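You operate a simulated robot arm through the tools that you are given. There is no shell and no other tool.

The job below is to be done with a simulated robot arm. You get a single attempt, and the scene is never put back.

Task
Switch off the grey analyser, shut its valve, clip both hose ends and shut the lower drawer.
Fine: one hose end in each yellow clip; the cream analyser stays on and will read CHECK HOSE; the rest stays.

Only the result counts: the job must be done as asked and must still hold three seconds after the hand-in. Knocking over, shifting, dropping, spilling or breaking anything else fails it.

Robot
A 6-joint arm with a two-finger gripper, fixed in place. Base frame: the origin is at the foot of the arm, x ahead of it, y to its left, z up. Units: cm, degrees, N and s.
Its first joint turns from -166.0 to 166.0 degrees. Payload 2.45 kg.
Tool frame: the origin (TCP) lies between the finger pads and is the grasp point; the fingertips stand 2 cm ahead of it; z points along the fingers, y is the line along which they close. The gripper opens to 14 cm. The gripper's body begins 16.8 cm behind the TCP.
Orientation is told as [roll, pitch, yaw] about the base's x, y, z axes, in that order, counted from this pose: with the fingers straight down and closing along the base's y, the tool's x points along the base's -x, its y along +y and its z along -z.

Tools
- The arm moves only by the tool step_arm. Its arguments are lists of equal length, an entry for each row: "fingers": the opening in per cent of the stroke, from 0 (shut) to 100 (fully open); "translation": the shift along the tool's x, y, z in cm, a list of three; "dr": the turn, a rotation vector about the tool's x, y, z in degrees, a list of three. In form: {"fingers": [fingers, ...], "translation": [[dx, dy, dz], ...], "dr": [[ax, ay, az], ...]}. A call has 1 to 20 rows; each row is the pose to reach, as a shift and turn from the pose commanded when the call began, along the tool's axes at that moment. A row lasts 0.2 s, in which the tool goes at most 5 cm and 8.6 degrees; a call with a longer step from one row to the next is refused whole, and so is a gripper value outside its range. Where a pose cannot be reached the arm comes as near as it can. A force on the tool above 80 N (or 10 N above the force at the start of the call, whichever is more), or a blocked arm, ends the call early, and 0.2 s more pass. The fingers move at their own pace (about 4.5 cm/s each) and stop on an object; they squeeze with about 25 N. The grip force told is the motor's: it shows also when the fingers shut on nothing. Time passes only in rows, and 0.2 s behind the last, so rows that repeat a pose let the fingers close. The reply holds the time, the measured pose of the TCP, the force on the tool along the base axes, the opening and the grip force, in the units named above and with some noise, with the torque about the TCP (base axes, N m) and any sound that the robot's microphone picked up, and new pictures: "show" is both (left out), scene, wrist or none.
- Cameras (640 x 400 px; columns grow to the right, rows downward): "scene" is fixed at [40.04, -49.96, 115.97]; the picture's right is [0.85, -0.52, 0.00], its down [-0.14, -0.23, -0.96] and it looks along [0.50, 0.82, -0.27] (base axes); focal length 275 px, centre (320, 200). "wrist" rides on the gripper at [7.8, 1.1, -20.9] in the tool frame; the picture's right is [-0.14, 0.99, 0.00], its down [-0.92, -0.13, -0.37] and it looks along [-0.37, -0.05, 0.93] (tool axes); focal length 280 px, centre (320, 200). There is no depth. A picture from a camera that has moved, and an enlarged one, comes with that camera's place and axes in the base frame and with its lens.
- zoom(camera, box): a new picture of the part [left, top, right, bottom] of that camera's present view, enlarged. The clock stands still meanwhile.
- close_job(): hands the job in; it is judged then, once.

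Places have to be worked out from the pictures, the camera data and where the tool is seen. Open the gripper and draw the arm clear of the work before you hand the job in, unless the task says otherwise.

The tools are called as a command line: name --argument value ..., lists and objects as JSON in quotes. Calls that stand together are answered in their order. step_arm: Moves the arm, as the interface text tells. Its arguments: {"type":"object","properties":{"fingers":{"type":"array","items":{"type":"number"}},"translation":{"type":"array","items":{"type":"array","items":{"type":"number"}}},"dr":{"type":"array","items":{"type":"array","items":{"type":"number"}}},"show":{"type":"string","enum":["both","scene","wrist","none"]}},"required":["fingers","translation","dr"]} The other tools are called the same way: zoom (camera, box) takes an enlarged picture of a part of a camera's view; close_job () hands the job in.

At the start:

```text
clock: 0.0
ee_pos: [63.04, 45.95, 128.88]
orientation: [0.0, 0.0, 0.0]
contact_force: [-0.3, 0.8, 0.4]
wrist_torque: [0.04, 0.0, 0.02]
opening: 13.99
grasp_force: 0.0
```

scene: 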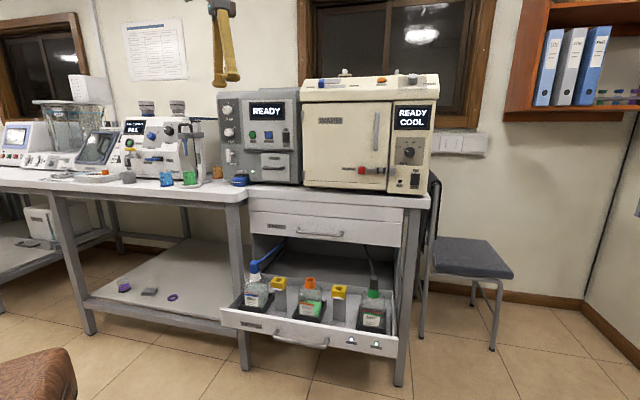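
wrist: 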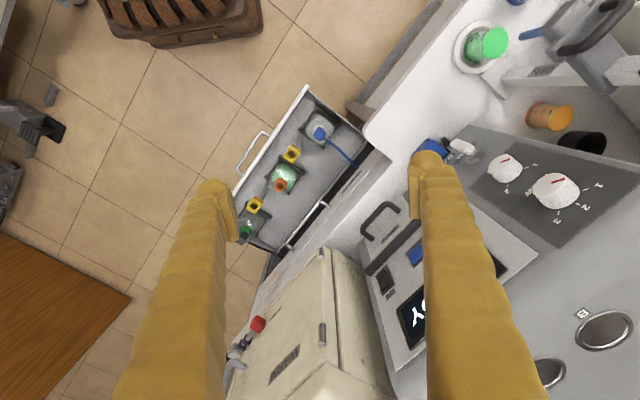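

The gripper is high above the bench; the open lower drawer holds bottles with hoses and two yellow clips. I'll zoom in on the analysers and the drawer before moving.

zoom --camera "scene" --box '[200, 60, 450, 210]'

zoom --camera "scene" --box '[210, 225, 420, 365]'

zoom --camera "wrist" --box '[200, 80, 400, 260]'

zoom --camera "wrist" --box '[340, 100, 640, 400]'

zoom --camera "scene" --box '[210, 80, 310, 190]'

```text
2.56 times, centred on (325, 135) of scene
camera zoom: at [40.04, -49.96, 115.97], right [0.85, -0.52, 0.0], down [-0.14, -0.23, -0.96], along [0.5, 0.82, -0.27], focal length 704 px, centre (307, 366)
```

zoom: 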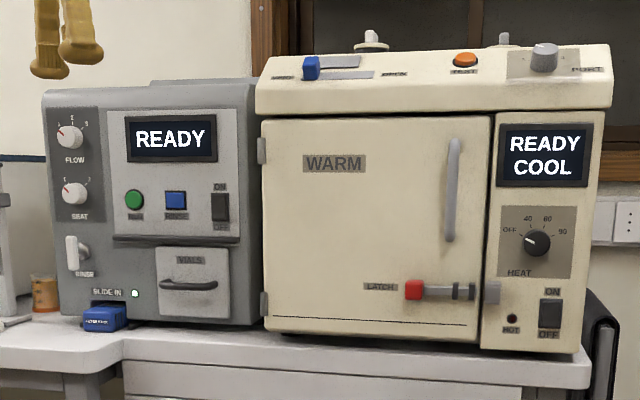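

```text
2.86 times, centred on (315, 295) of scene
camera zoom: at [40.04, -49.96, 115.97], right [0.85, -0.52, 0.0], down [-0.14, -0.23, -0.96], along [0.5, 0.82, -0.27], focal length 786 px, centre (334, -71)
```

zoom: 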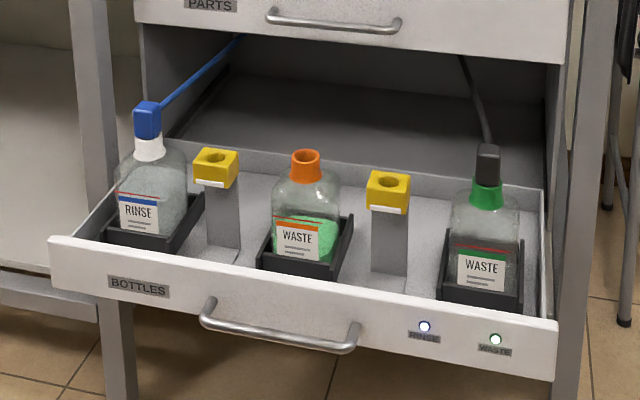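

```text
2.22 times, centred on (300, 170) of wrist
camera zoom: at [55.21, 46.96, 149.79], right [0.14, 0.99, 0.0], down [0.92, -0.13, 0.37], along [0.37, -0.05, -0.93], focal length 623 px, centre (364, 267)
```

zoom: 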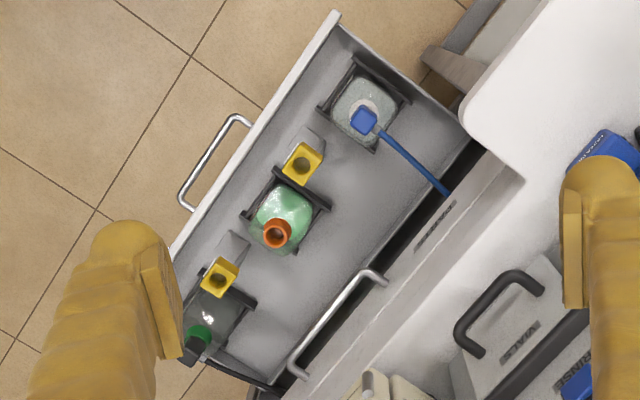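

```text
1.33 times, centred on (490, 250) of wrist
camera zoom: at [55.21, 46.96, 149.79], right [0.14, 0.99, 0.0], down [0.92, -0.13, 0.37], along [0.37, -0.05, -0.93], focal length 374 px, centre (93, 133)
```

zoom: 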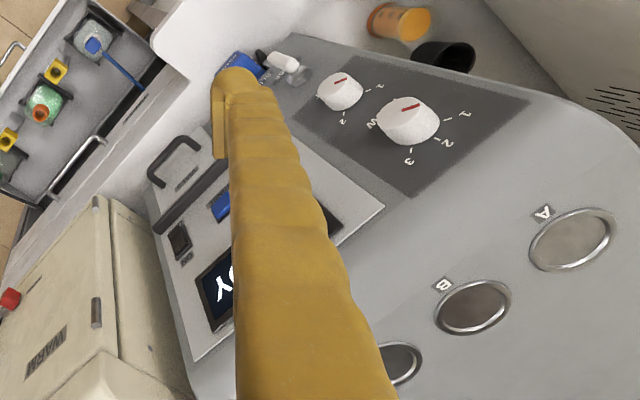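

```text
3.64 times, centred on (260, 135) of scene
camera zoom: at [40.04, -49.96, 115.97], right [0.85, -0.52, 0.0], down [-0.14, -0.23, -0.96], along [0.5, 0.82, -0.27], focal length 1000 px, centre (538, 436)
```

zoom: 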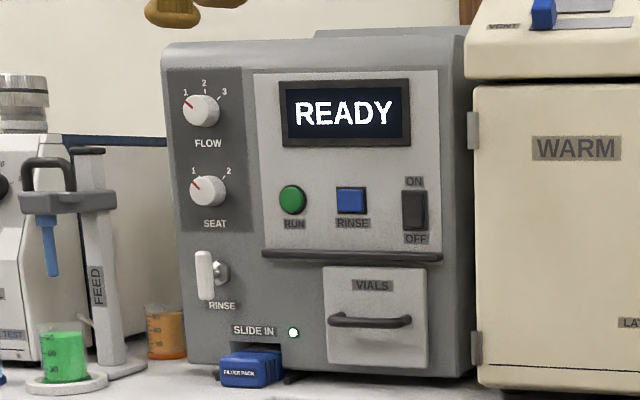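

Triangulating from both views, the bench front is turned 45° (normal along (0.71,0.71)). The grey rocker is near (87,54,110), the white valve lever near (68,70,102), the blue hose end near (68.5,45,61), the black one near (100.6,13,61), and the clips near (74,35,59) and (90,19,59). I'll yaw the tool 45° to face the bench and back off a little to see better.

step_arm --fingers '[100, 100, 100, 100, 100, 100]' --translation '[[1.5, -1.5, 0], [3, -3, 0], [4.5, -4.5, 0], [6, -6, 0], [7.5, -7.5, 0], [8.5, -8.5, 0]]' --dr '[[0, 0, -7.5], [0, 0, -15], [0, 0, -22.5], [0, 0, -30], [0, 0, -37.5], [0, 0, -45]]' --show "both"

```text
clock: 1.4
ee_pos: [54.57, 37.34, 129.01]
orientation: [0.1, 0.1, 45.1]
contact_force: [0.2, 0.2, -0.6]
wrist_torque: [-0.01, 0.0, 0.04]
opening: 13.99
grasp_force: 0.0
camera wrist: at [48.24, 32.58, 149.81], right [-0.61, 0.8, 0.0], down [0.74, 0.56, 0.37], along [0.29, 0.22, -0.93], focal length 280 px, centre (320, 200)
```

scene: 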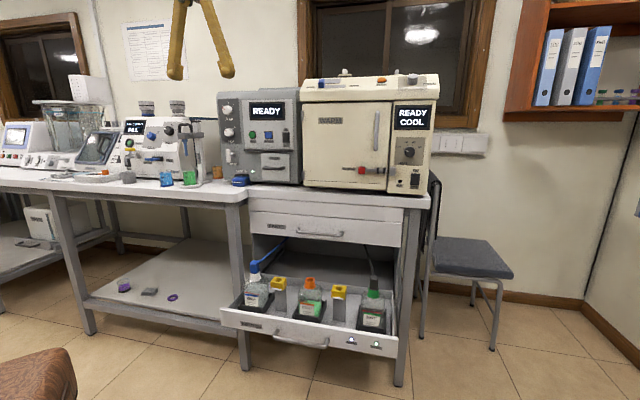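
wrist: 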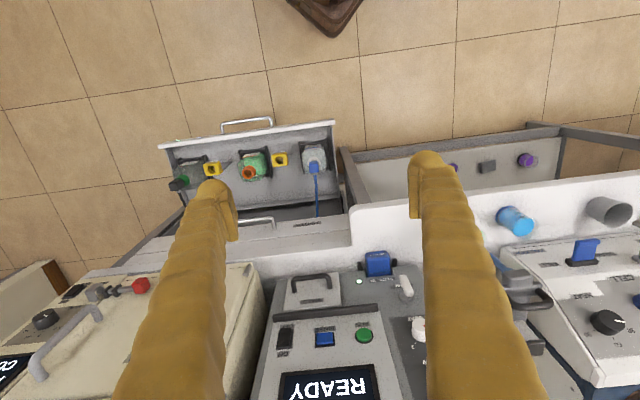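

The tool now faces the bench squarely. Next I tilt it 45° forward so that the wrist camera looks at the analyser fronts.

step_arm --fingers '[100, 100, 100, 100, 100, 100]' --translation '[[0, 0, 0], [0, 0, 0], [0, 0, 0], [0, 0, 0], [0, 0, 0], [0, 0, 0]]' --dr '[[0, -7.5, 0], [0, -15, 0], [0, -22.5, 0], [0, -30, 0], [0, -37.5, 0], [0, -45, 0]]' --show "both"

```text
clock: 2.8
ee_pos: [54.66, 37.44, 128.97]
orientation: [0.0, -45.1, 44.9]
contact_force: [-0.1, 0.0, 0.4]
wrist_torque: [0.01, 0.01, -0.02]
opening: 13.98
grasp_force: 0.0
camera wrist: at [39.38, 23.77, 138.13], right [-0.63, 0.77, 0.1], down [0.37, 0.18, 0.91], along [0.68, 0.61, -0.4], focal length 280 px, centre (320, 200)
```

scene: 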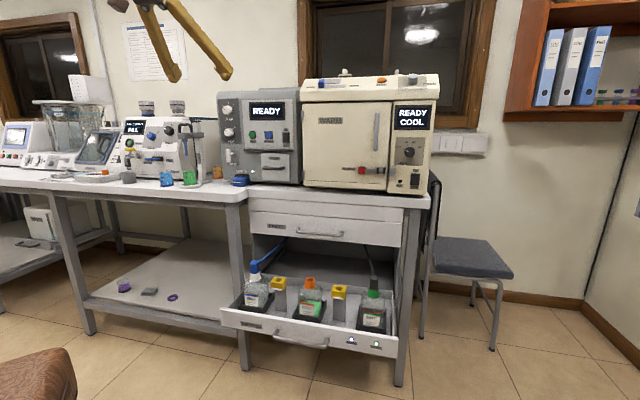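
wrist: 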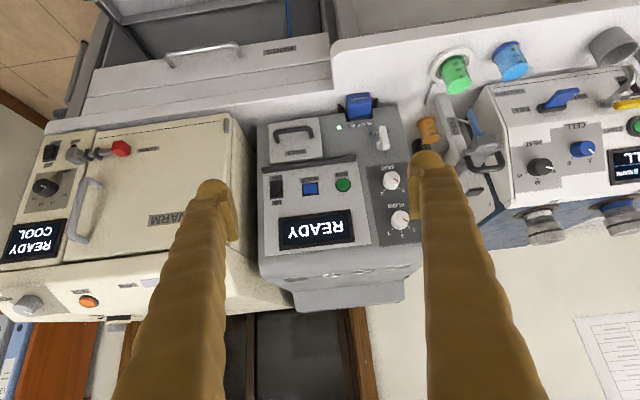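

Now the fronts are visible (upside down). I zoom onto the grey analyser's rocker and valve.

zoom --camera "wrist" --box '[250, 80, 450, 205]'

zoom --camera "wrist" --box '[350, 110, 430, 160]'

zoom --camera "scene" --box '[214, 125, 262, 155]'

zoom --camera "wrist" --box '[430, 40, 640, 220]'

```text
3.20 times, centred on (350, 142) of wrist
camera zoom: at [39.38, 23.77, 138.13], right [-0.63, 0.77, 0.1], down [0.37, 0.18, 0.91], along [0.68, 0.61, -0.4], focal length 897 px, centre (224, 384)
```

zoom: 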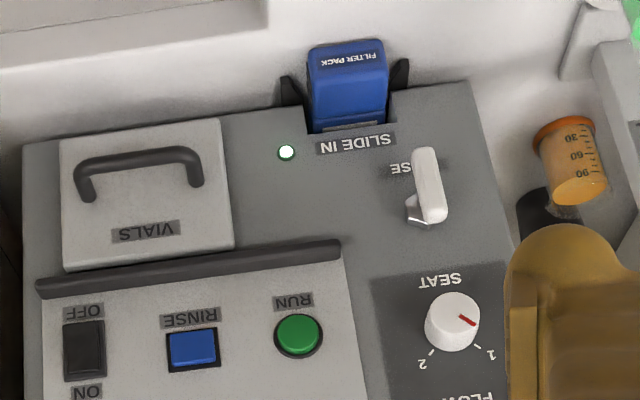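

```text
8.00 times, centred on (390, 135) of wrist
camera zoom: at [39.38, 23.77, 138.13], right [-0.63, 0.77, 0.1], down [0.37, 0.18, 0.91], along [0.68, 0.61, -0.4], focal length 2243 px, centre (-240, 720)
```

zoom: 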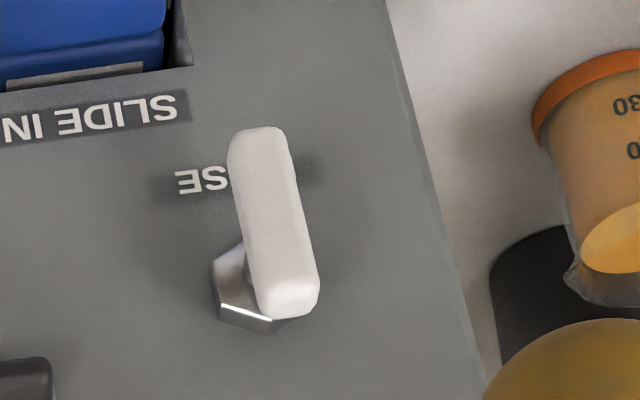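

```text
13.33 times, centred on (238, 140) of scene
camera zoom: at [40.04, -49.96, 115.97], right [0.85, -0.52, 0.0], down [-0.14, -0.23, -0.96], along [0.5, 0.82, -0.27], focal length 3668 px, centre (1413, 1000)
```

zoom: 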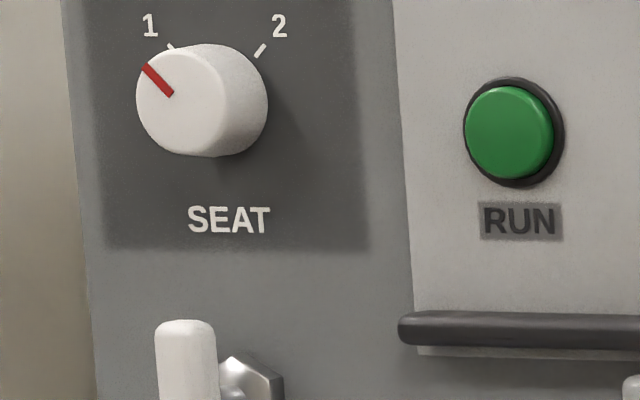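

```text
2.22 times, centred on (535, 130) of wrist
camera zoom: at [39.38, 23.77, 138.13], right [-0.63, 0.77, 0.1], down [0.37, 0.18, 0.91], along [0.68, 0.61, -0.4], focal length 623 px, centre (-158, 356)
```

zoom: 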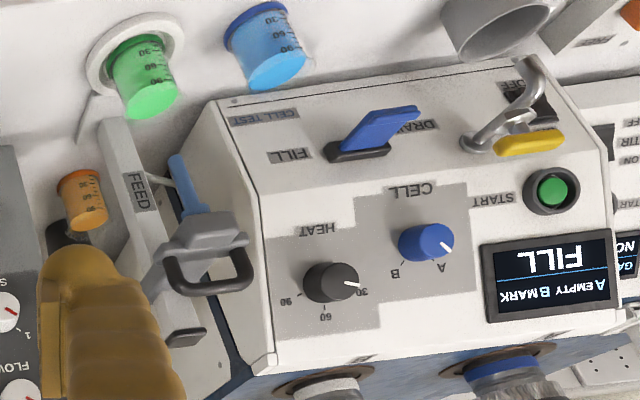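

The valve lever stands vertical with a hex stub behind it. I zoom in further to see where its pivot is and to look for end marks.

zoom --camera "scene" --box '[216, 142, 256, 167]'

zoom --camera "scene" --box '[255, 120, 295, 145]'

zoom --camera "scene" --box '[236, 255, 296, 315]'

zoom --camera "scene" --box '[325, 270, 395, 340]'

```text
16.00 times, centred on (236, 154) of scene
camera zoom: at [40.04, -49.96, 115.97], right [0.85, -0.52, 0.0], down [-0.14, -0.23, -0.96], along [0.5, 0.82, -0.27], focal length 4401 px, centre (1664, 928)
```

zoom: 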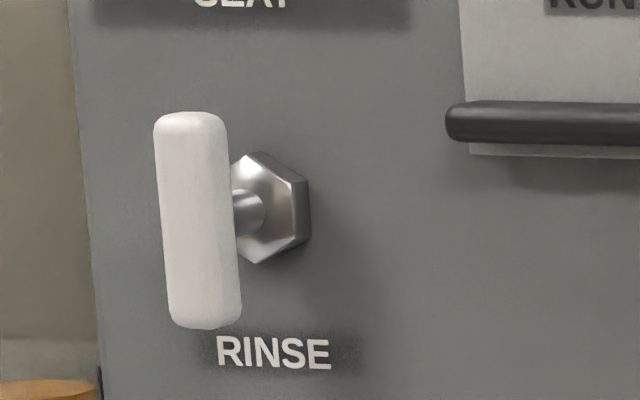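

```text
16.00 times, centred on (275, 132) of scene
camera zoom: at [40.04, -49.96, 115.97], right [0.85, -0.52, 0.0], down [-0.14, -0.23, -0.96], along [0.5, 0.82, -0.27], focal length 4401 px, centre (1040, 1280)
```

zoom: 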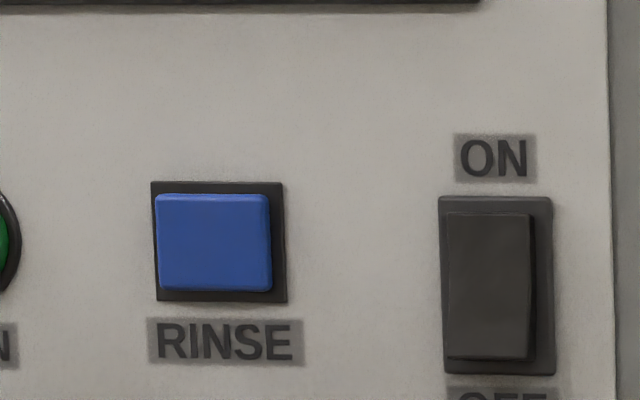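

```text
6.67 times, centred on (266, 285) of scene
camera zoom: at [40.04, -49.96, 115.97], right [0.85, -0.52, 0.0], down [-0.14, -0.23, -0.96], along [0.5, 0.82, -0.27], focal length 1834 px, centre (680, -367)
```

zoom: 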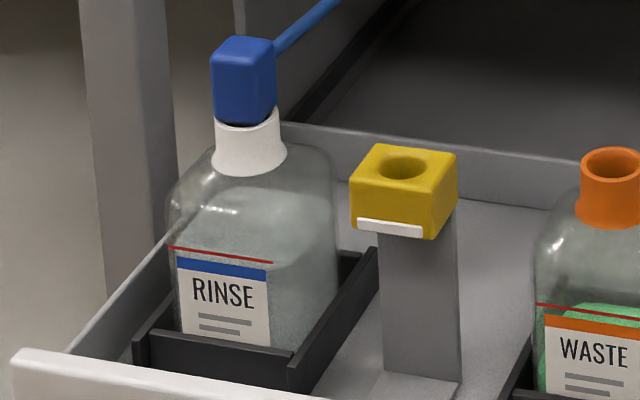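

```text
5.71 times, centred on (360, 305) of scene
camera zoom: at [40.04, -49.96, 115.97], right [0.85, -0.52, 0.0], down [-0.14, -0.23, -0.96], along [0.5, 0.82, -0.27], focal length 1572 px, centre (91, -400)
```

zoom: 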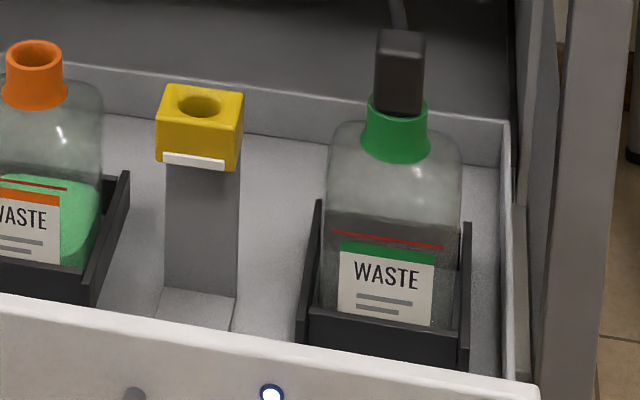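

The rocker centre triangulates to about (87.5, 54.2, 110.0), with ON pressed in now. The valve lever is a bar pivoted at its centre. I close the fingers and go to a stand-off in front of the rocker, keeping the 45° tilt.

step_arm --fingers '[0, 0, 0, 0, 0, 0, 0, 0, 0]' --translation '[[0, 0, 0], [-0.2, -1.6, 3.8], [-0.4, -3.2, 7.7], [-0.6, -4.8, 11.5], [-0.8, -6.4, 15.4], [-1.0, -8.0, 19.2], [-1.2, -9.7, 23.1], [-1.4, -11.3, 26.9], [-1.4, -11.3, 26.9]]' --dr '[[0, 0, 0], [0, 0, 0], [0, 0, 0], [0, 0, 0], [0, 0, 0], [0, 0, 0], [0, 0, 0], [0, 0, 0], [0, 0, 0]]' --show "both"

```text
clock: 4.8
ee_pos: [76.77, 43.47, 110.82]
orientation: [0.0, -45.0, 44.9]
contact_force: [1.1, 0.1, -1.3]
wrist_torque: [0.04, 0.0, 0.0]
opening: 0.0
grasp_force: 24.5
camera wrist: at [61.54, 29.89, 120.11], right [-0.63, 0.77, 0.1], down [0.37, 0.19, 0.91], along [0.68, 0.61, -0.4], focal length 280 px, centre (320, 200)
```

scene: 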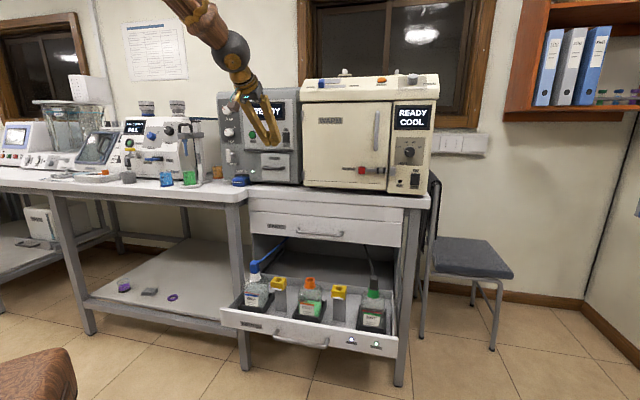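
wrist: 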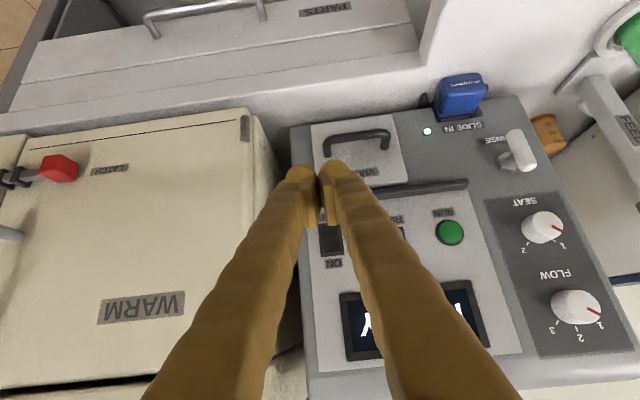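

The fingertips are shut and lined up at e≈23.5 in front of the rocker. I zoom in to check the sideways and height alignment before pressing.

zoom --camera "wrist" --box '[270, 130, 430, 280]'

zoom --camera "scene" --box '[220, 85, 310, 160]'

```text
2.67 times, centred on (350, 205) of wrist
camera zoom: at [61.54, 29.89, 120.11], right [-0.63, 0.77, 0.1], down [0.37, 0.19, 0.91], along [0.68, 0.61, -0.4], focal length 748 px, centre (240, 187)
```

zoom: 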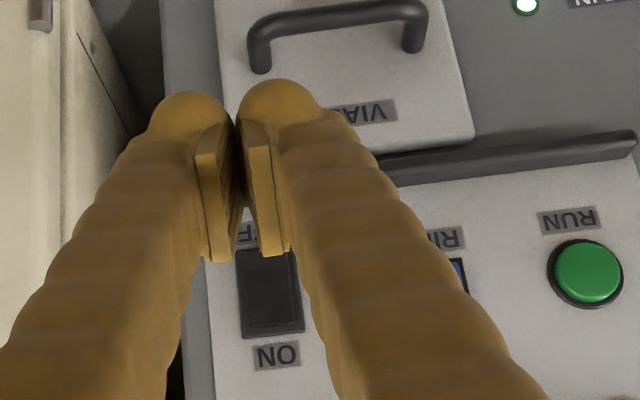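

```text
5.33 times, centred on (265, 122) of scene
camera zoom: at [40.04, -49.96, 115.97], right [0.85, -0.52, 0.0], down [-0.14, -0.23, -0.96], along [0.5, 0.82, -0.27], focal length 1467 px, centre (613, 613)
```

zoom: 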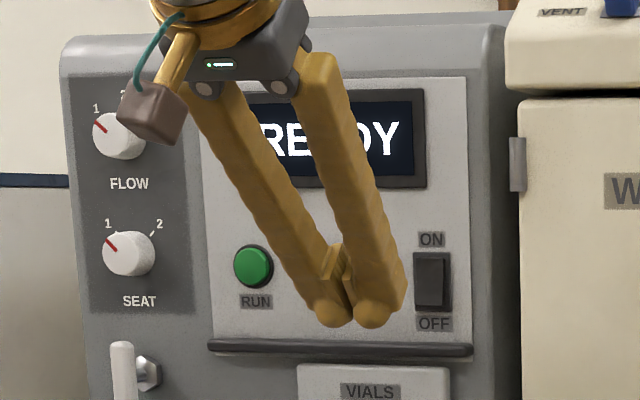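

The rocker sits at e≈23.4, z≈110.2, lined up with the fingertips. I lower to z≈108.9 and move in to just short of contact with its lower half.

step_arm --fingers '[0, 0, 0]' --translation '[[-2.0, 0, 2.9], [-4.05, 0, 5.85], [-6.1, 0, 8.8]]' --dr '[[0, 0, 0], [0, 0, 0], [0, 0, 0]]' --show "both"

zoom --camera "scene" --box '[230, 90, 310, 160]'

zoom --camera "wrist" --box '[270, 130, 430, 280]'

```text
clock: 5.6
ee_pos: [84.12, 50.99, 109.1]
orientation: [0.0, -45.1, 45.0]
contact_force: [-0.4, -0.8, 0.5]
wrist_torque: [-0.05, 0.06, 0.01]
opening: 0.0
grasp_force: 25.1
camera wrist: at [68.96, 37.37, 118.24], right [-0.63, 0.77, 0.1], down [0.37, 0.19, 0.91], along [0.68, 0.61, -0.4], focal length 280 px, centre (320, 200)
```

scene: 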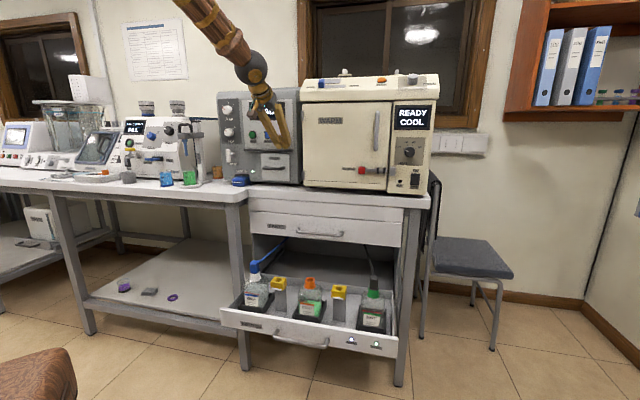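
wrist: 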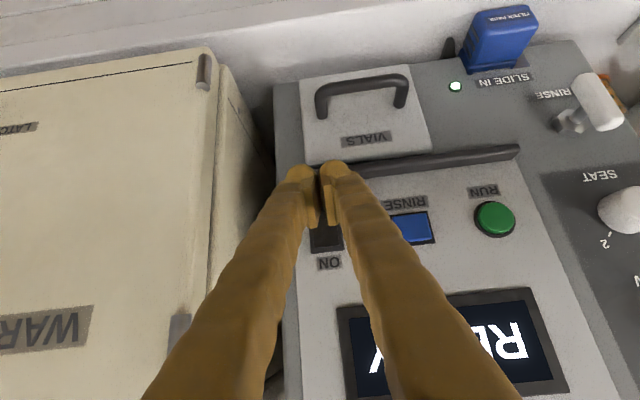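

```text
5.71 times, centred on (270, 125) of scene
camera zoom: at [40.04, -49.96, 115.97], right [0.85, -0.52, 0.0], down [-0.14, -0.23, -0.96], along [0.5, 0.82, -0.27], focal length 1572 px, centre (606, 629)
```

zoom: 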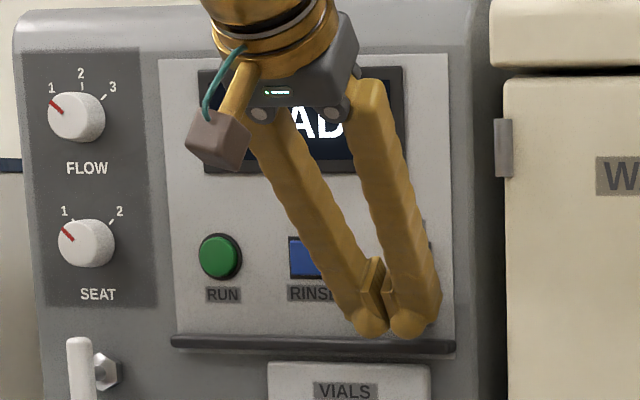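

```text
2.67 times, centred on (350, 205) of wrist
camera zoom: at [68.96, 37.37, 118.24], right [-0.63, 0.77, 0.1], down [0.37, 0.19, 0.91], along [0.68, 0.61, -0.4], focal length 748 px, centre (240, 187)
```

zoom: 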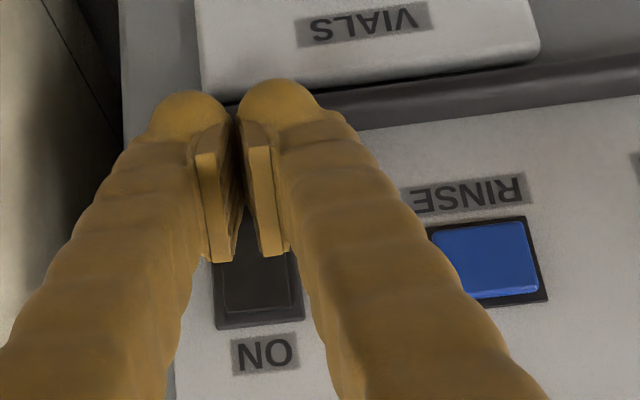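

The pad edges are about 1–2 cm in front of the rocker's lower half. I press forward slowly along the bench normal.

step_arm --fingers '[0, 0, 0, 0, 0]' --translation '[[-0.28, 0, 0.28], [-0.57, 0, 0.57], [-0.85, 0, 0.85], [-1.13, 0, 1.13], [-1.41, 0, 1.41]]' --dr '[[0, 0, 0], [0, 0, 0], [0, 0, 0], [0, 0, 0], [0, 0, 0]]' --show "both"

zoom --camera "wrist" --box '[270, 130, 430, 280]'

```text
clock: 6.5
ee_pos: [84.86, 51.77, 108.94]
orientation: [0.0, -44.7, 45.0]
contact_force: [-21.9, -20.2, 4.4]
wrist_torque: [0.07, -0.17, 0.0]
opening: 0.6
grasp_force: 29.4
stopped in row 4: the force on the tool passed its limit at 95 N (the readings are from after the stop); the commanded pose is now the measured one
camera wrist: at [69.77, 38.07, 118.25], right [-0.63, 0.77, 0.1], down [0.37, 0.19, 0.91], along [0.68, 0.61, -0.4], focal length 280 px, centre (320, 200)
```

scene: 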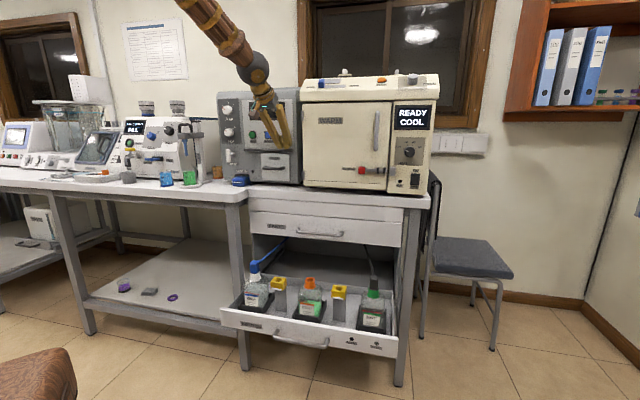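
wrist: 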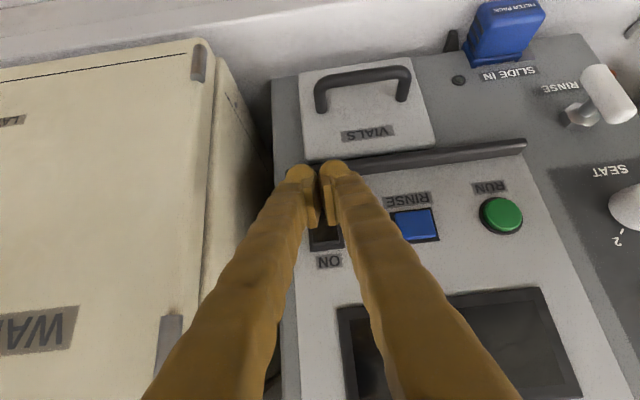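

```text
2.67 times, centred on (350, 205) of wrist
camera zoom: at [69.77, 38.07, 118.25], right [-0.63, 0.77, 0.1], down [0.37, 0.19, 0.91], along [0.68, 0.61, -0.4], focal length 748 px, centre (240, 187)
```

zoom: 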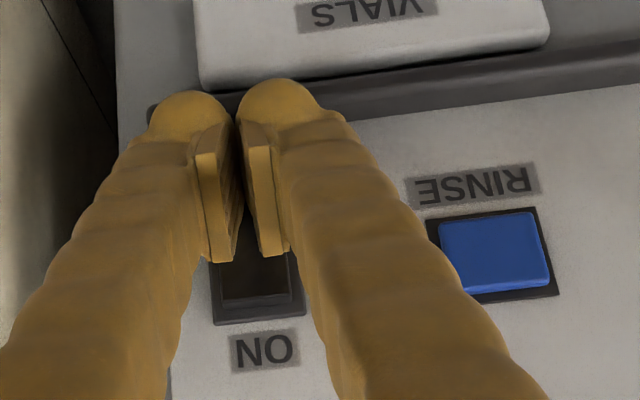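

The grey analyser's display and LEDs went dark, so the switch is off. I back straight off the panel.

step_arm --fingers '[0, 0, 0, 0]' --translation '[[1.5, 0, -1.5], [4.0, 0, -4.0], [7.0, 0, -7.0], [10.0, 0, -10.0]]' --dr '[[0, 0, 0], [0, 0, 0], [0, 0, 0], [0, 0, 0]]' --show "both"

zoom --camera "scene" --box '[210, 80, 310, 190]'

zoom --camera "scene" --box '[255, 120, 295, 145]'

```text
clock: 7.5
ee_pos: [75.03, 41.7, 108.9]
orientation: [0.1, -44.7, 45.1]
contact_force: [0.5, 0.3, -0.3]
wrist_torque: [-0.01, 0.0, 0.01]
opening: 0.0
grasp_force: 29.3
camera wrist: at [59.91, 28.13, 118.26], right [-0.63, 0.77, 0.1], down [0.37, 0.19, 0.91], along [0.68, 0.61, -0.4], focal length 280 px, centre (320, 200)
```

scene: 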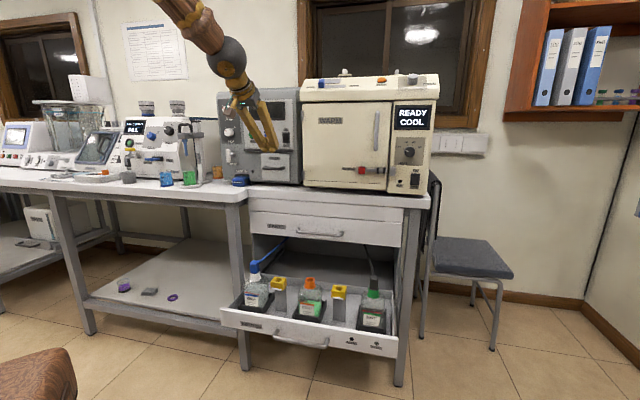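
wrist: 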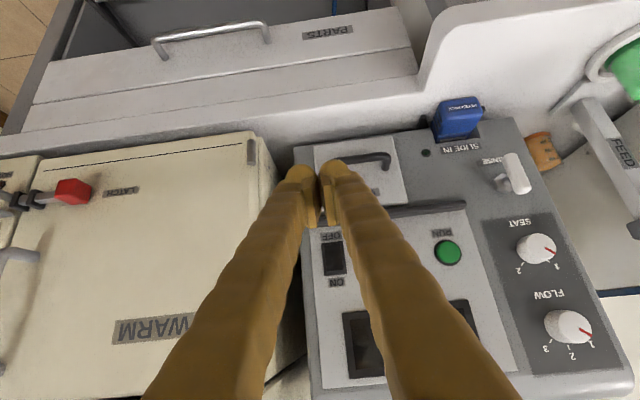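

```text
3.64 times, centred on (260, 135) of scene
camera zoom: at [40.04, -49.96, 115.97], right [0.85, -0.52, 0.0], down [-0.14, -0.23, -0.96], along [0.5, 0.82, -0.27], focal length 1000 px, centre (538, 436)
```

zoom: 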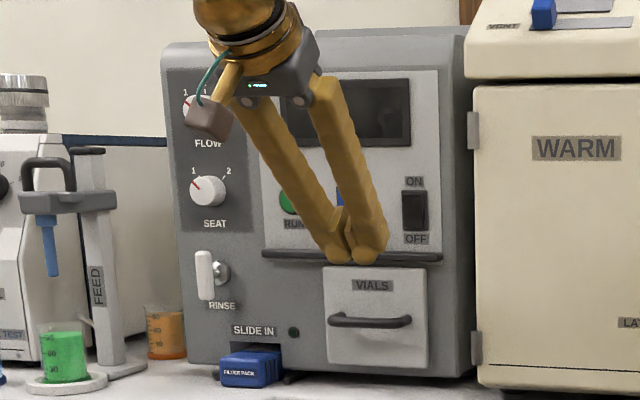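

```text
16.00 times, centred on (275, 132) of scene
camera zoom: at [40.04, -49.96, 115.97], right [0.85, -0.52, 0.0], down [-0.14, -0.23, -0.96], along [0.5, 0.82, -0.27], focal length 4401 px, centre (1040, 1280)
```

zoom: 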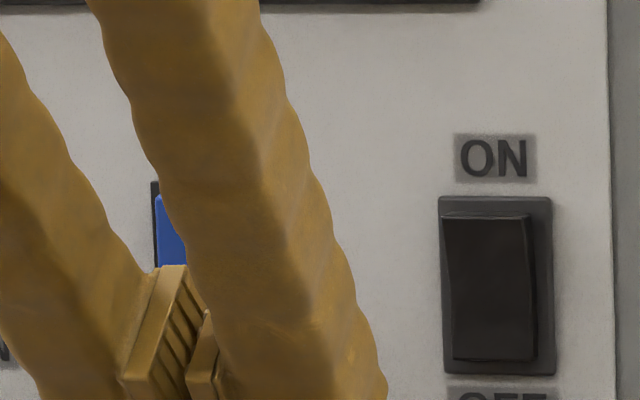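

The rocker now shows OFF pressed in, the display is dark, and the analyser has not shifted. Next is the valve lever: I swing left to stand off in front of it at about (68,71,102), bring the tool horizontal and open the fingers part way.

step_arm --fingers '[0, 20, 40, 45, 45, 45, 45]' --translation '[[0.8, 4.2, 0.8], [1.6, 8.5, 1.6], [2.5, 12.8, 2.5], [3.3, 17.1, 3.3], [4.1, 21.4, 4.1], [4.95, 25.6, 4.95], [4.95, 25.6, 4.95]]' --dr '[[0, -7.5, 0], [0, -15, 0], [0, -22.5, 0], [0, -30, 0], [0, -37.5, 0], [0, -45.2, 0], [0, -45.2, 0]]' --show "both"

zoom --camera "wrist" --box '[220, 80, 420, 240]'

zoom --camera "scene" --box '[170, 80, 290, 200]'

```text
clock: 9.1
ee_pos: [62.77, 54.37, 104.2]
orientation: [70.1, -86.6, -18.8]
contact_force: [-0.4, 0.3, -0.4]
wrist_torque: [0.03, 0.01, 0.0]
opening: 6.3
grasp_force: 0.1
out of reach, approached as far as the arm can: row 4, 5, 6, 7
camera wrist: at [48.28, 38.83, 96.84], right [-0.76, 0.62, 0.19], down [-0.08, -0.39, 0.92], along [0.64, 0.69, 0.34], focal length 280 px, centre (320, 200)
```

scene: 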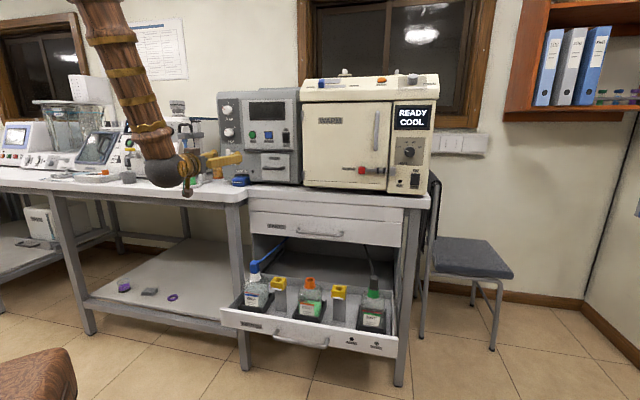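
wrist: 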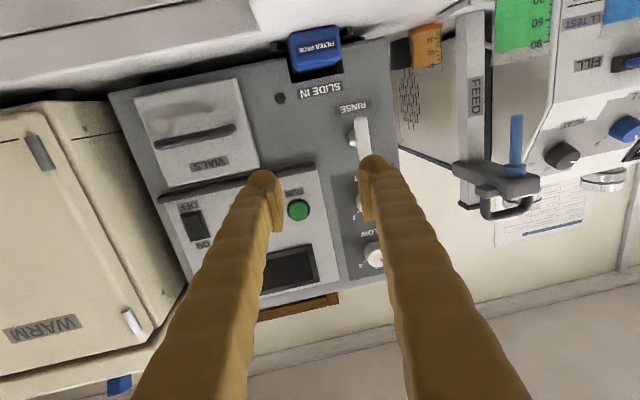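

```text
2.50 times, centred on (320, 160) of wrist
camera zoom: at [48.28, 38.83, 96.84], right [-0.76, 0.62, 0.19], down [-0.08, -0.39, 0.92], along [0.64, 0.69, 0.34], focal length 701 px, centre (320, 300)
```

zoom: 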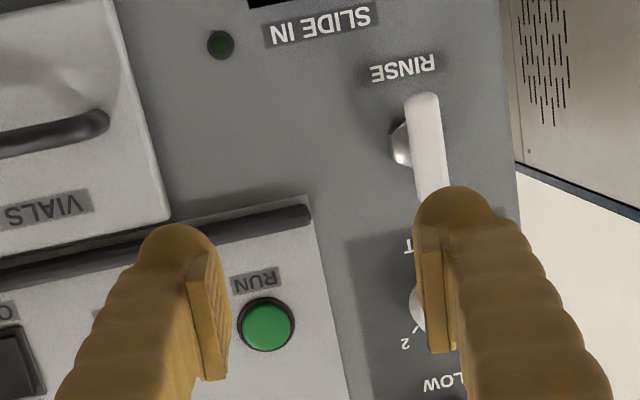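

```text
3.33 times, centred on (230, 140) of scene
camera zoom: at [40.04, -49.96, 115.97], right [0.85, -0.52, 0.0], down [-0.14, -0.23, -0.96], along [0.5, 0.82, -0.27], focal length 917 px, centre (620, 400)
```

zoom: 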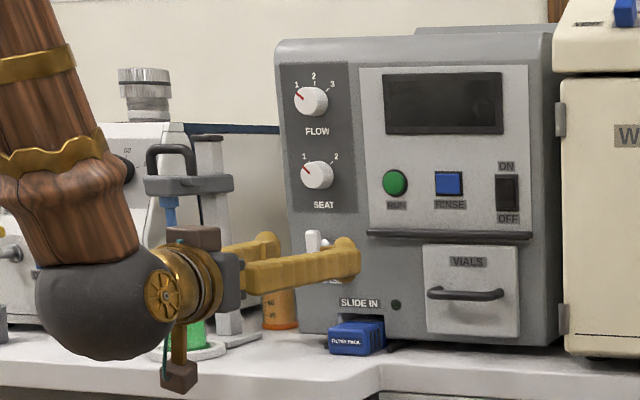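

The horizontal pose this close to the base is at the arm's inner limit (reached n≈82.8, e≈6 instead of e≈-2). Moving outward should bring it back into reach; I advance a few cm along the tool and read where it ends up.

step_arm --fingers '[45, 45, 45]' --translation '[[0, 0, 2.5], [0, 0, 5], [0, 0, 5]]' --dr '[[0, 0, 0], [0, 0, 0], [0, 0, 0]]' --show "both"

```text
clock: 9.9
ee_pos: [65.86, 58.26, 104.13]
orientation: [68.3, -86.5, -16.5]
contact_force: [-0.4, -0.1, -0.7]
wrist_torque: [-0.01, 0.0, 0.01]
opening: 6.29
grasp_force: 0.0
camera wrist: at [51.62, 42.53, 96.85], right [-0.77, 0.61, 0.19], down [-0.07, -0.39, 0.92], along [0.63, 0.69, 0.34], focal length 280 px, centre (320, 200)
```

scene: 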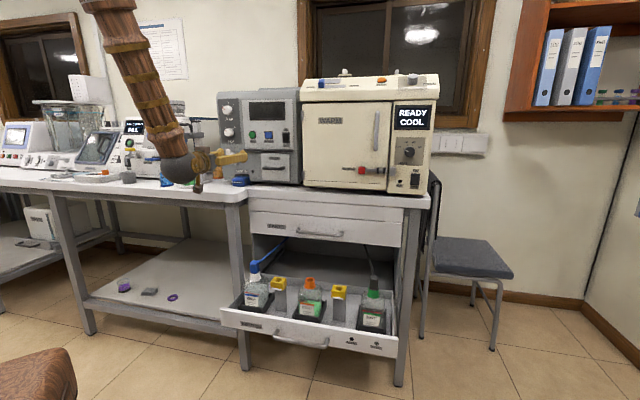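
wrist: 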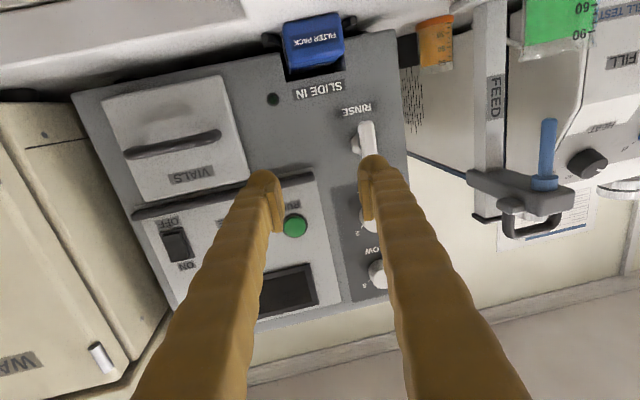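

The commanded pose follows the measured one, now at n≈87.8, e≈5.4, azimuth 52°. The lever centre works out at n≈98.1, e≈-1.95, z≈102.6, so I line up with it at n≈91 and square the tool to the panel.

step_arm --fingers '[45, 45, 45, 45]' --translation '[[0.6, 2.26, 1.36], [1.2, 4.52, 2.71], [1.8, 6.78, 4.07], [1.8, 6.78, 4.07]]' --dr '[[2.3, -0.4, -1.1], [4.6, -0.9, -2.1], [6.9, -1.3, -3.2], [6.9, -1.3, -3.2]]' --show "both"

zoom --camera "wrist" --box '[240, 80, 420, 240]'

zoom --camera "scene" --box '[180, 100, 280, 190]'

```text
clock: 10.9
ee_pos: [68.61, 60.08, 104.31]
orientation: [54.8, -87.7, -3.0]
contact_force: [0.2, 0.1, -1.0]
wrist_torque: [-0.04, -0.02, -0.01]
opening: 6.28
grasp_force: 0.0
out of reach, approached as far as the arm can: row 1, 2, 3, 4
camera wrist: at [54.37, 44.31, 96.95], right [-0.77, 0.61, 0.17], down [-0.09, -0.37, 0.92], along [0.63, 0.7, 0.34], focal length 280 px, centre (320, 200)
```

scene: 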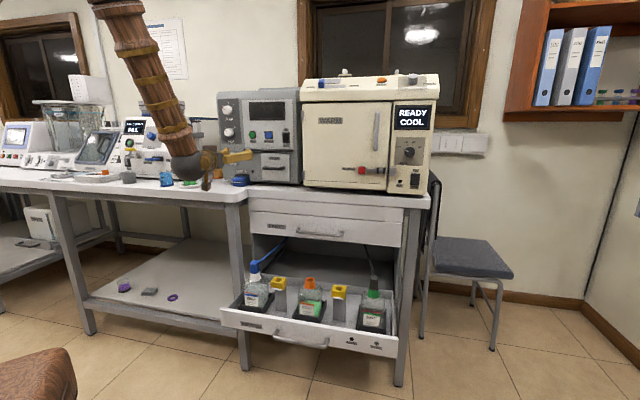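
wrist: 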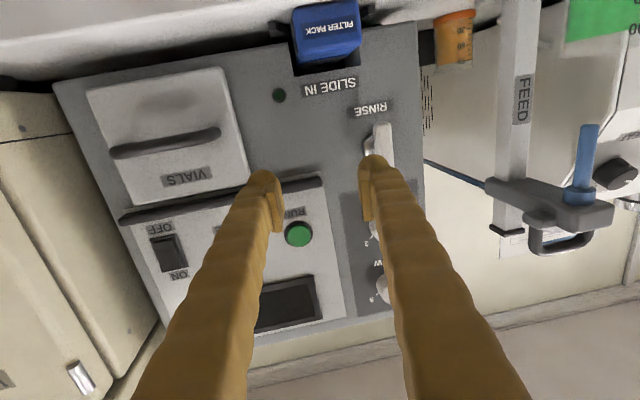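

```text
2.50 times, centred on (330, 160) of wrist
camera zoom: at [54.37, 44.31, 96.95], right [-0.77, 0.61, 0.17], down [-0.09, -0.37, 0.92], along [0.63, 0.7, 0.34], focal length 701 px, centre (295, 300)
```

zoom: 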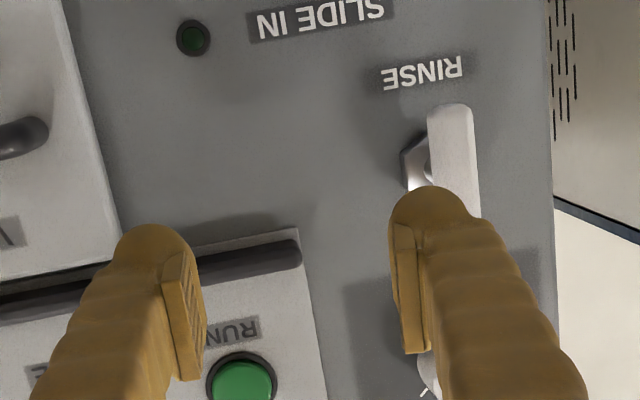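

```text
4.44 times, centred on (230, 145) of scene
camera zoom: at [40.04, -49.96, 115.97], right [0.85, -0.52, 0.0], down [-0.14, -0.23, -0.96], along [0.5, 0.82, -0.27], focal length 1222 px, centre (720, 444)
```

zoom: 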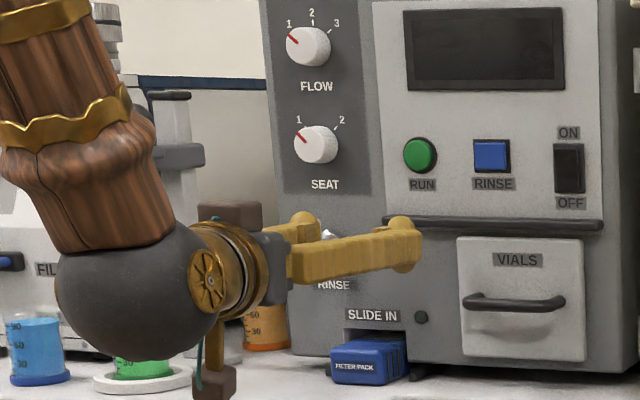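

It advanced in n but stuck at e≈6 and azimuth 52°, which looks like a wrist joint limit or singularity. I test whether a pure sideways shift is possible from here.

step_arm --fingers '[45, 45, 45]' --translation '[[0, 1.5, 0], [0, 3.0, 0], [0, 3.0, 0]]' --dr '[[0, 0, 0], [0, 0, 0], [0, 0, 0]]' --show "none"

```text
clock: 11.7
ee_pos: [66.9, 61.11, 104.54]
orientation: [52.4, -87.6, 0.5]
contact_force: [0.6, 0.1, -0.1]
wrist_torque: [-0.04, -0.04, -0.02]
opening: 6.29
grasp_force: 0.1
out of reach, approached as far as the arm can: row 1, 2, 3
```

It gives a little: the behaviour fits an inner-reach limit of the wrist centre, so poses further out should work. I go to n≈94 (fingertips at ≈96, lever front ≈97.4), centred on the lever and squared up.

step_arm --fingers '[45, 45, 45, 45, 45]' --translation '[[0.4, 1.1, 1.6], [0.9, 2.4, 2.9], [1.4, 3.9, 3.8], [2.0, 5.44, 4.33], [2.0, 5.44, 4.33]]' --dr '[[1, -0.3, -0.4], [3, -0.7, -0.9], [5.5, -1.1, -1.4], [7.9, -1.5, -1.9], [7.9, -1.5, -1.9]]' --show "both"

zoom --camera "wrist" --box '[240, 80, 420, 240]'

zoom --camera "scene" --box '[190, 110, 270, 180]'

```text
clock: 12.9
ee_pos: [68.4, 61.56, 104.37]
orientation: [53.2, -87.8, -0.7]
contact_force: [-0.1, -1.0, -0.4]
wrist_torque: [0.01, 0.0, -0.01]
opening: 6.3
grasp_force: 0.1
out of reach, approached as far as the arm can: row 1, 2, 3, 4, 5
camera wrist: at [54.48, 45.59, 97.02], right [-0.78, 0.6, 0.17], down [-0.09, -0.37, 0.92], along [0.62, 0.71, 0.34], focal length 280 px, centre (320, 200)
```

scene: 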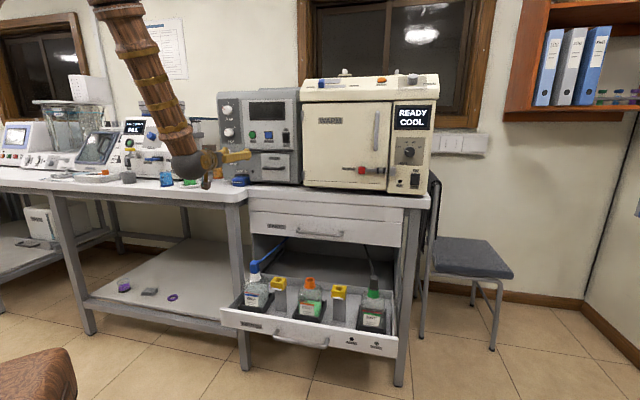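
wrist: 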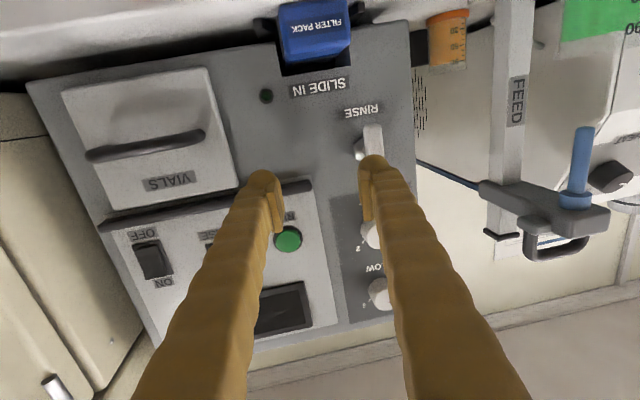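

```text
2.50 times, centred on (330, 160) of wrist
camera zoom: at [54.48, 45.59, 97.02], right [-0.78, 0.6, 0.17], down [-0.09, -0.37, 0.92], along [0.62, 0.71, 0.34], focal length 701 px, centre (295, 300)
```

zoom: 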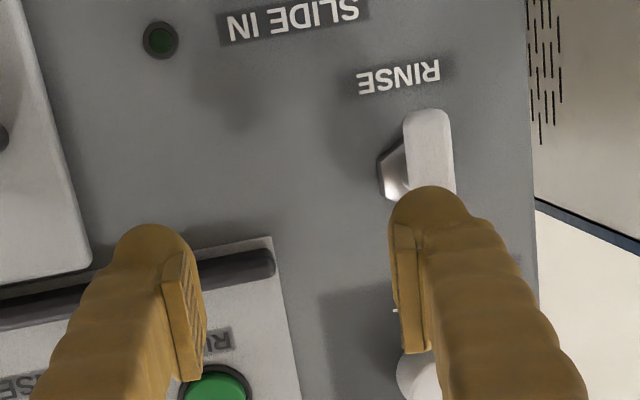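

```text
5.71 times, centred on (230, 145) of scene
camera zoom: at [40.04, -49.96, 115.97], right [0.85, -0.52, 0.0], down [-0.14, -0.23, -0.96], along [0.5, 0.82, -0.27], focal length 1572 px, centre (834, 514)
```

zoom: 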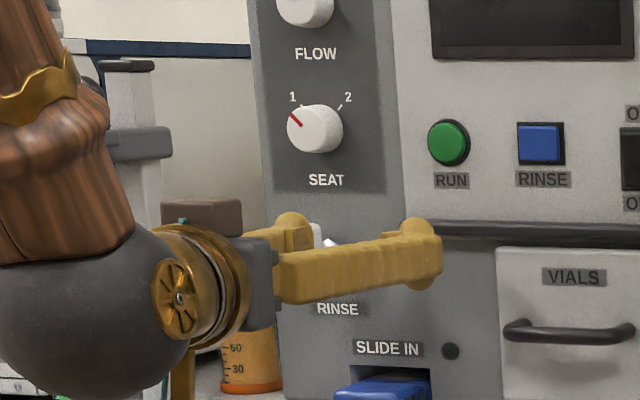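

Each attempt leaves the tool turned about 17° out of the arm plane, which suggests the forearm-roll joint is at its stop after my off-plane tilt. I'll retreat up and back to a tool-down pose in the lever's radial plane, then tilt forward again in-plane.

step_arm --fingers '[45, 45, 45, 45, 45, 45, 45, 45, 45, 45, 45, 45]' --translation '[[-1.8, 0.8, -1.9], [-3.6, 1.7, -3.9], [-5.4, 2.6, -5.8], [-7.2, 3.4, -7.8], [-9.0, 4.3, -9.7], [-10.8, 5.2, -11.7], [-12.6, 6.0, -13.6], [-14.4, 6.9, -15.6], [-16.2, 7.7, -17.5], [-18.0, 8.6, -19.5], [-19.8, 9.5, -21.4], [-19.8, 9.5, -21.4]]' --dr '[[0, 8.06, 0], [0, 16.1, 0], [0, 24.2, 0], [0, 32.2, 0], [0, 40.3, 0], [0, 48.4, 0], [0, 56.4, 0], [0, 64.5, 0], [0, 72.5, 0], [0, 80.6, 0], [0, 88.6, 0], [0, 88.6, 0]]' --show "both"

```text
clock: 15.5
ee_pos: [48.64, 50.31, 125.03]
orientation: [1.6, -0.1, 52.6]
contact_force: [0.6, 0.2, -0.1]
wrist_torque: [0.0, 0.01, -0.03]
opening: 6.31
grasp_force: 0.0
out of reach, approached as far as the arm can: row 5, 6
camera wrist: at [43.45, 44.28, 145.91], right [-0.7, 0.71, 0.03], down [0.67, 0.65, 0.37], along [0.24, 0.28, -0.93], focal length 280 px, centre (320, 200)
```

scene: 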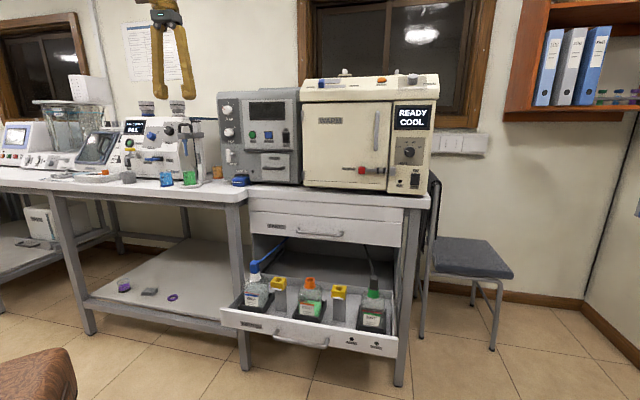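
wrist: 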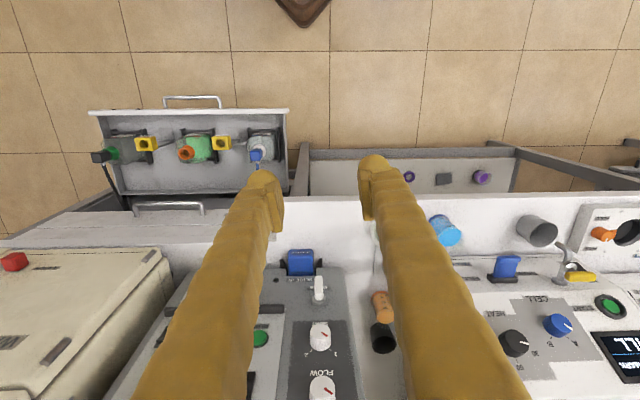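

Back at tool-down at azimuth 46°, facing the lever. I first square the yaw to 46° so the tool lies exactly in the arm plane.

step_arm --fingers '[45, 45]' --translation '[[0, 0, 0], [0, 0, 0]]' --dr '[[1.6, 0, 6.6], [1.6, 0, 6.6]]' --show "none"

```text
clock: 16.1
ee_pos: [48.93, 50.27, 124.8]
orientation: [0.2, 0.2, 45.7]
contact_force: [-1.1, -1.0, 0.0]
wrist_torque: [-0.01, 0.03, 0.02]
opening: 6.3
grasp_force: 0.0
```

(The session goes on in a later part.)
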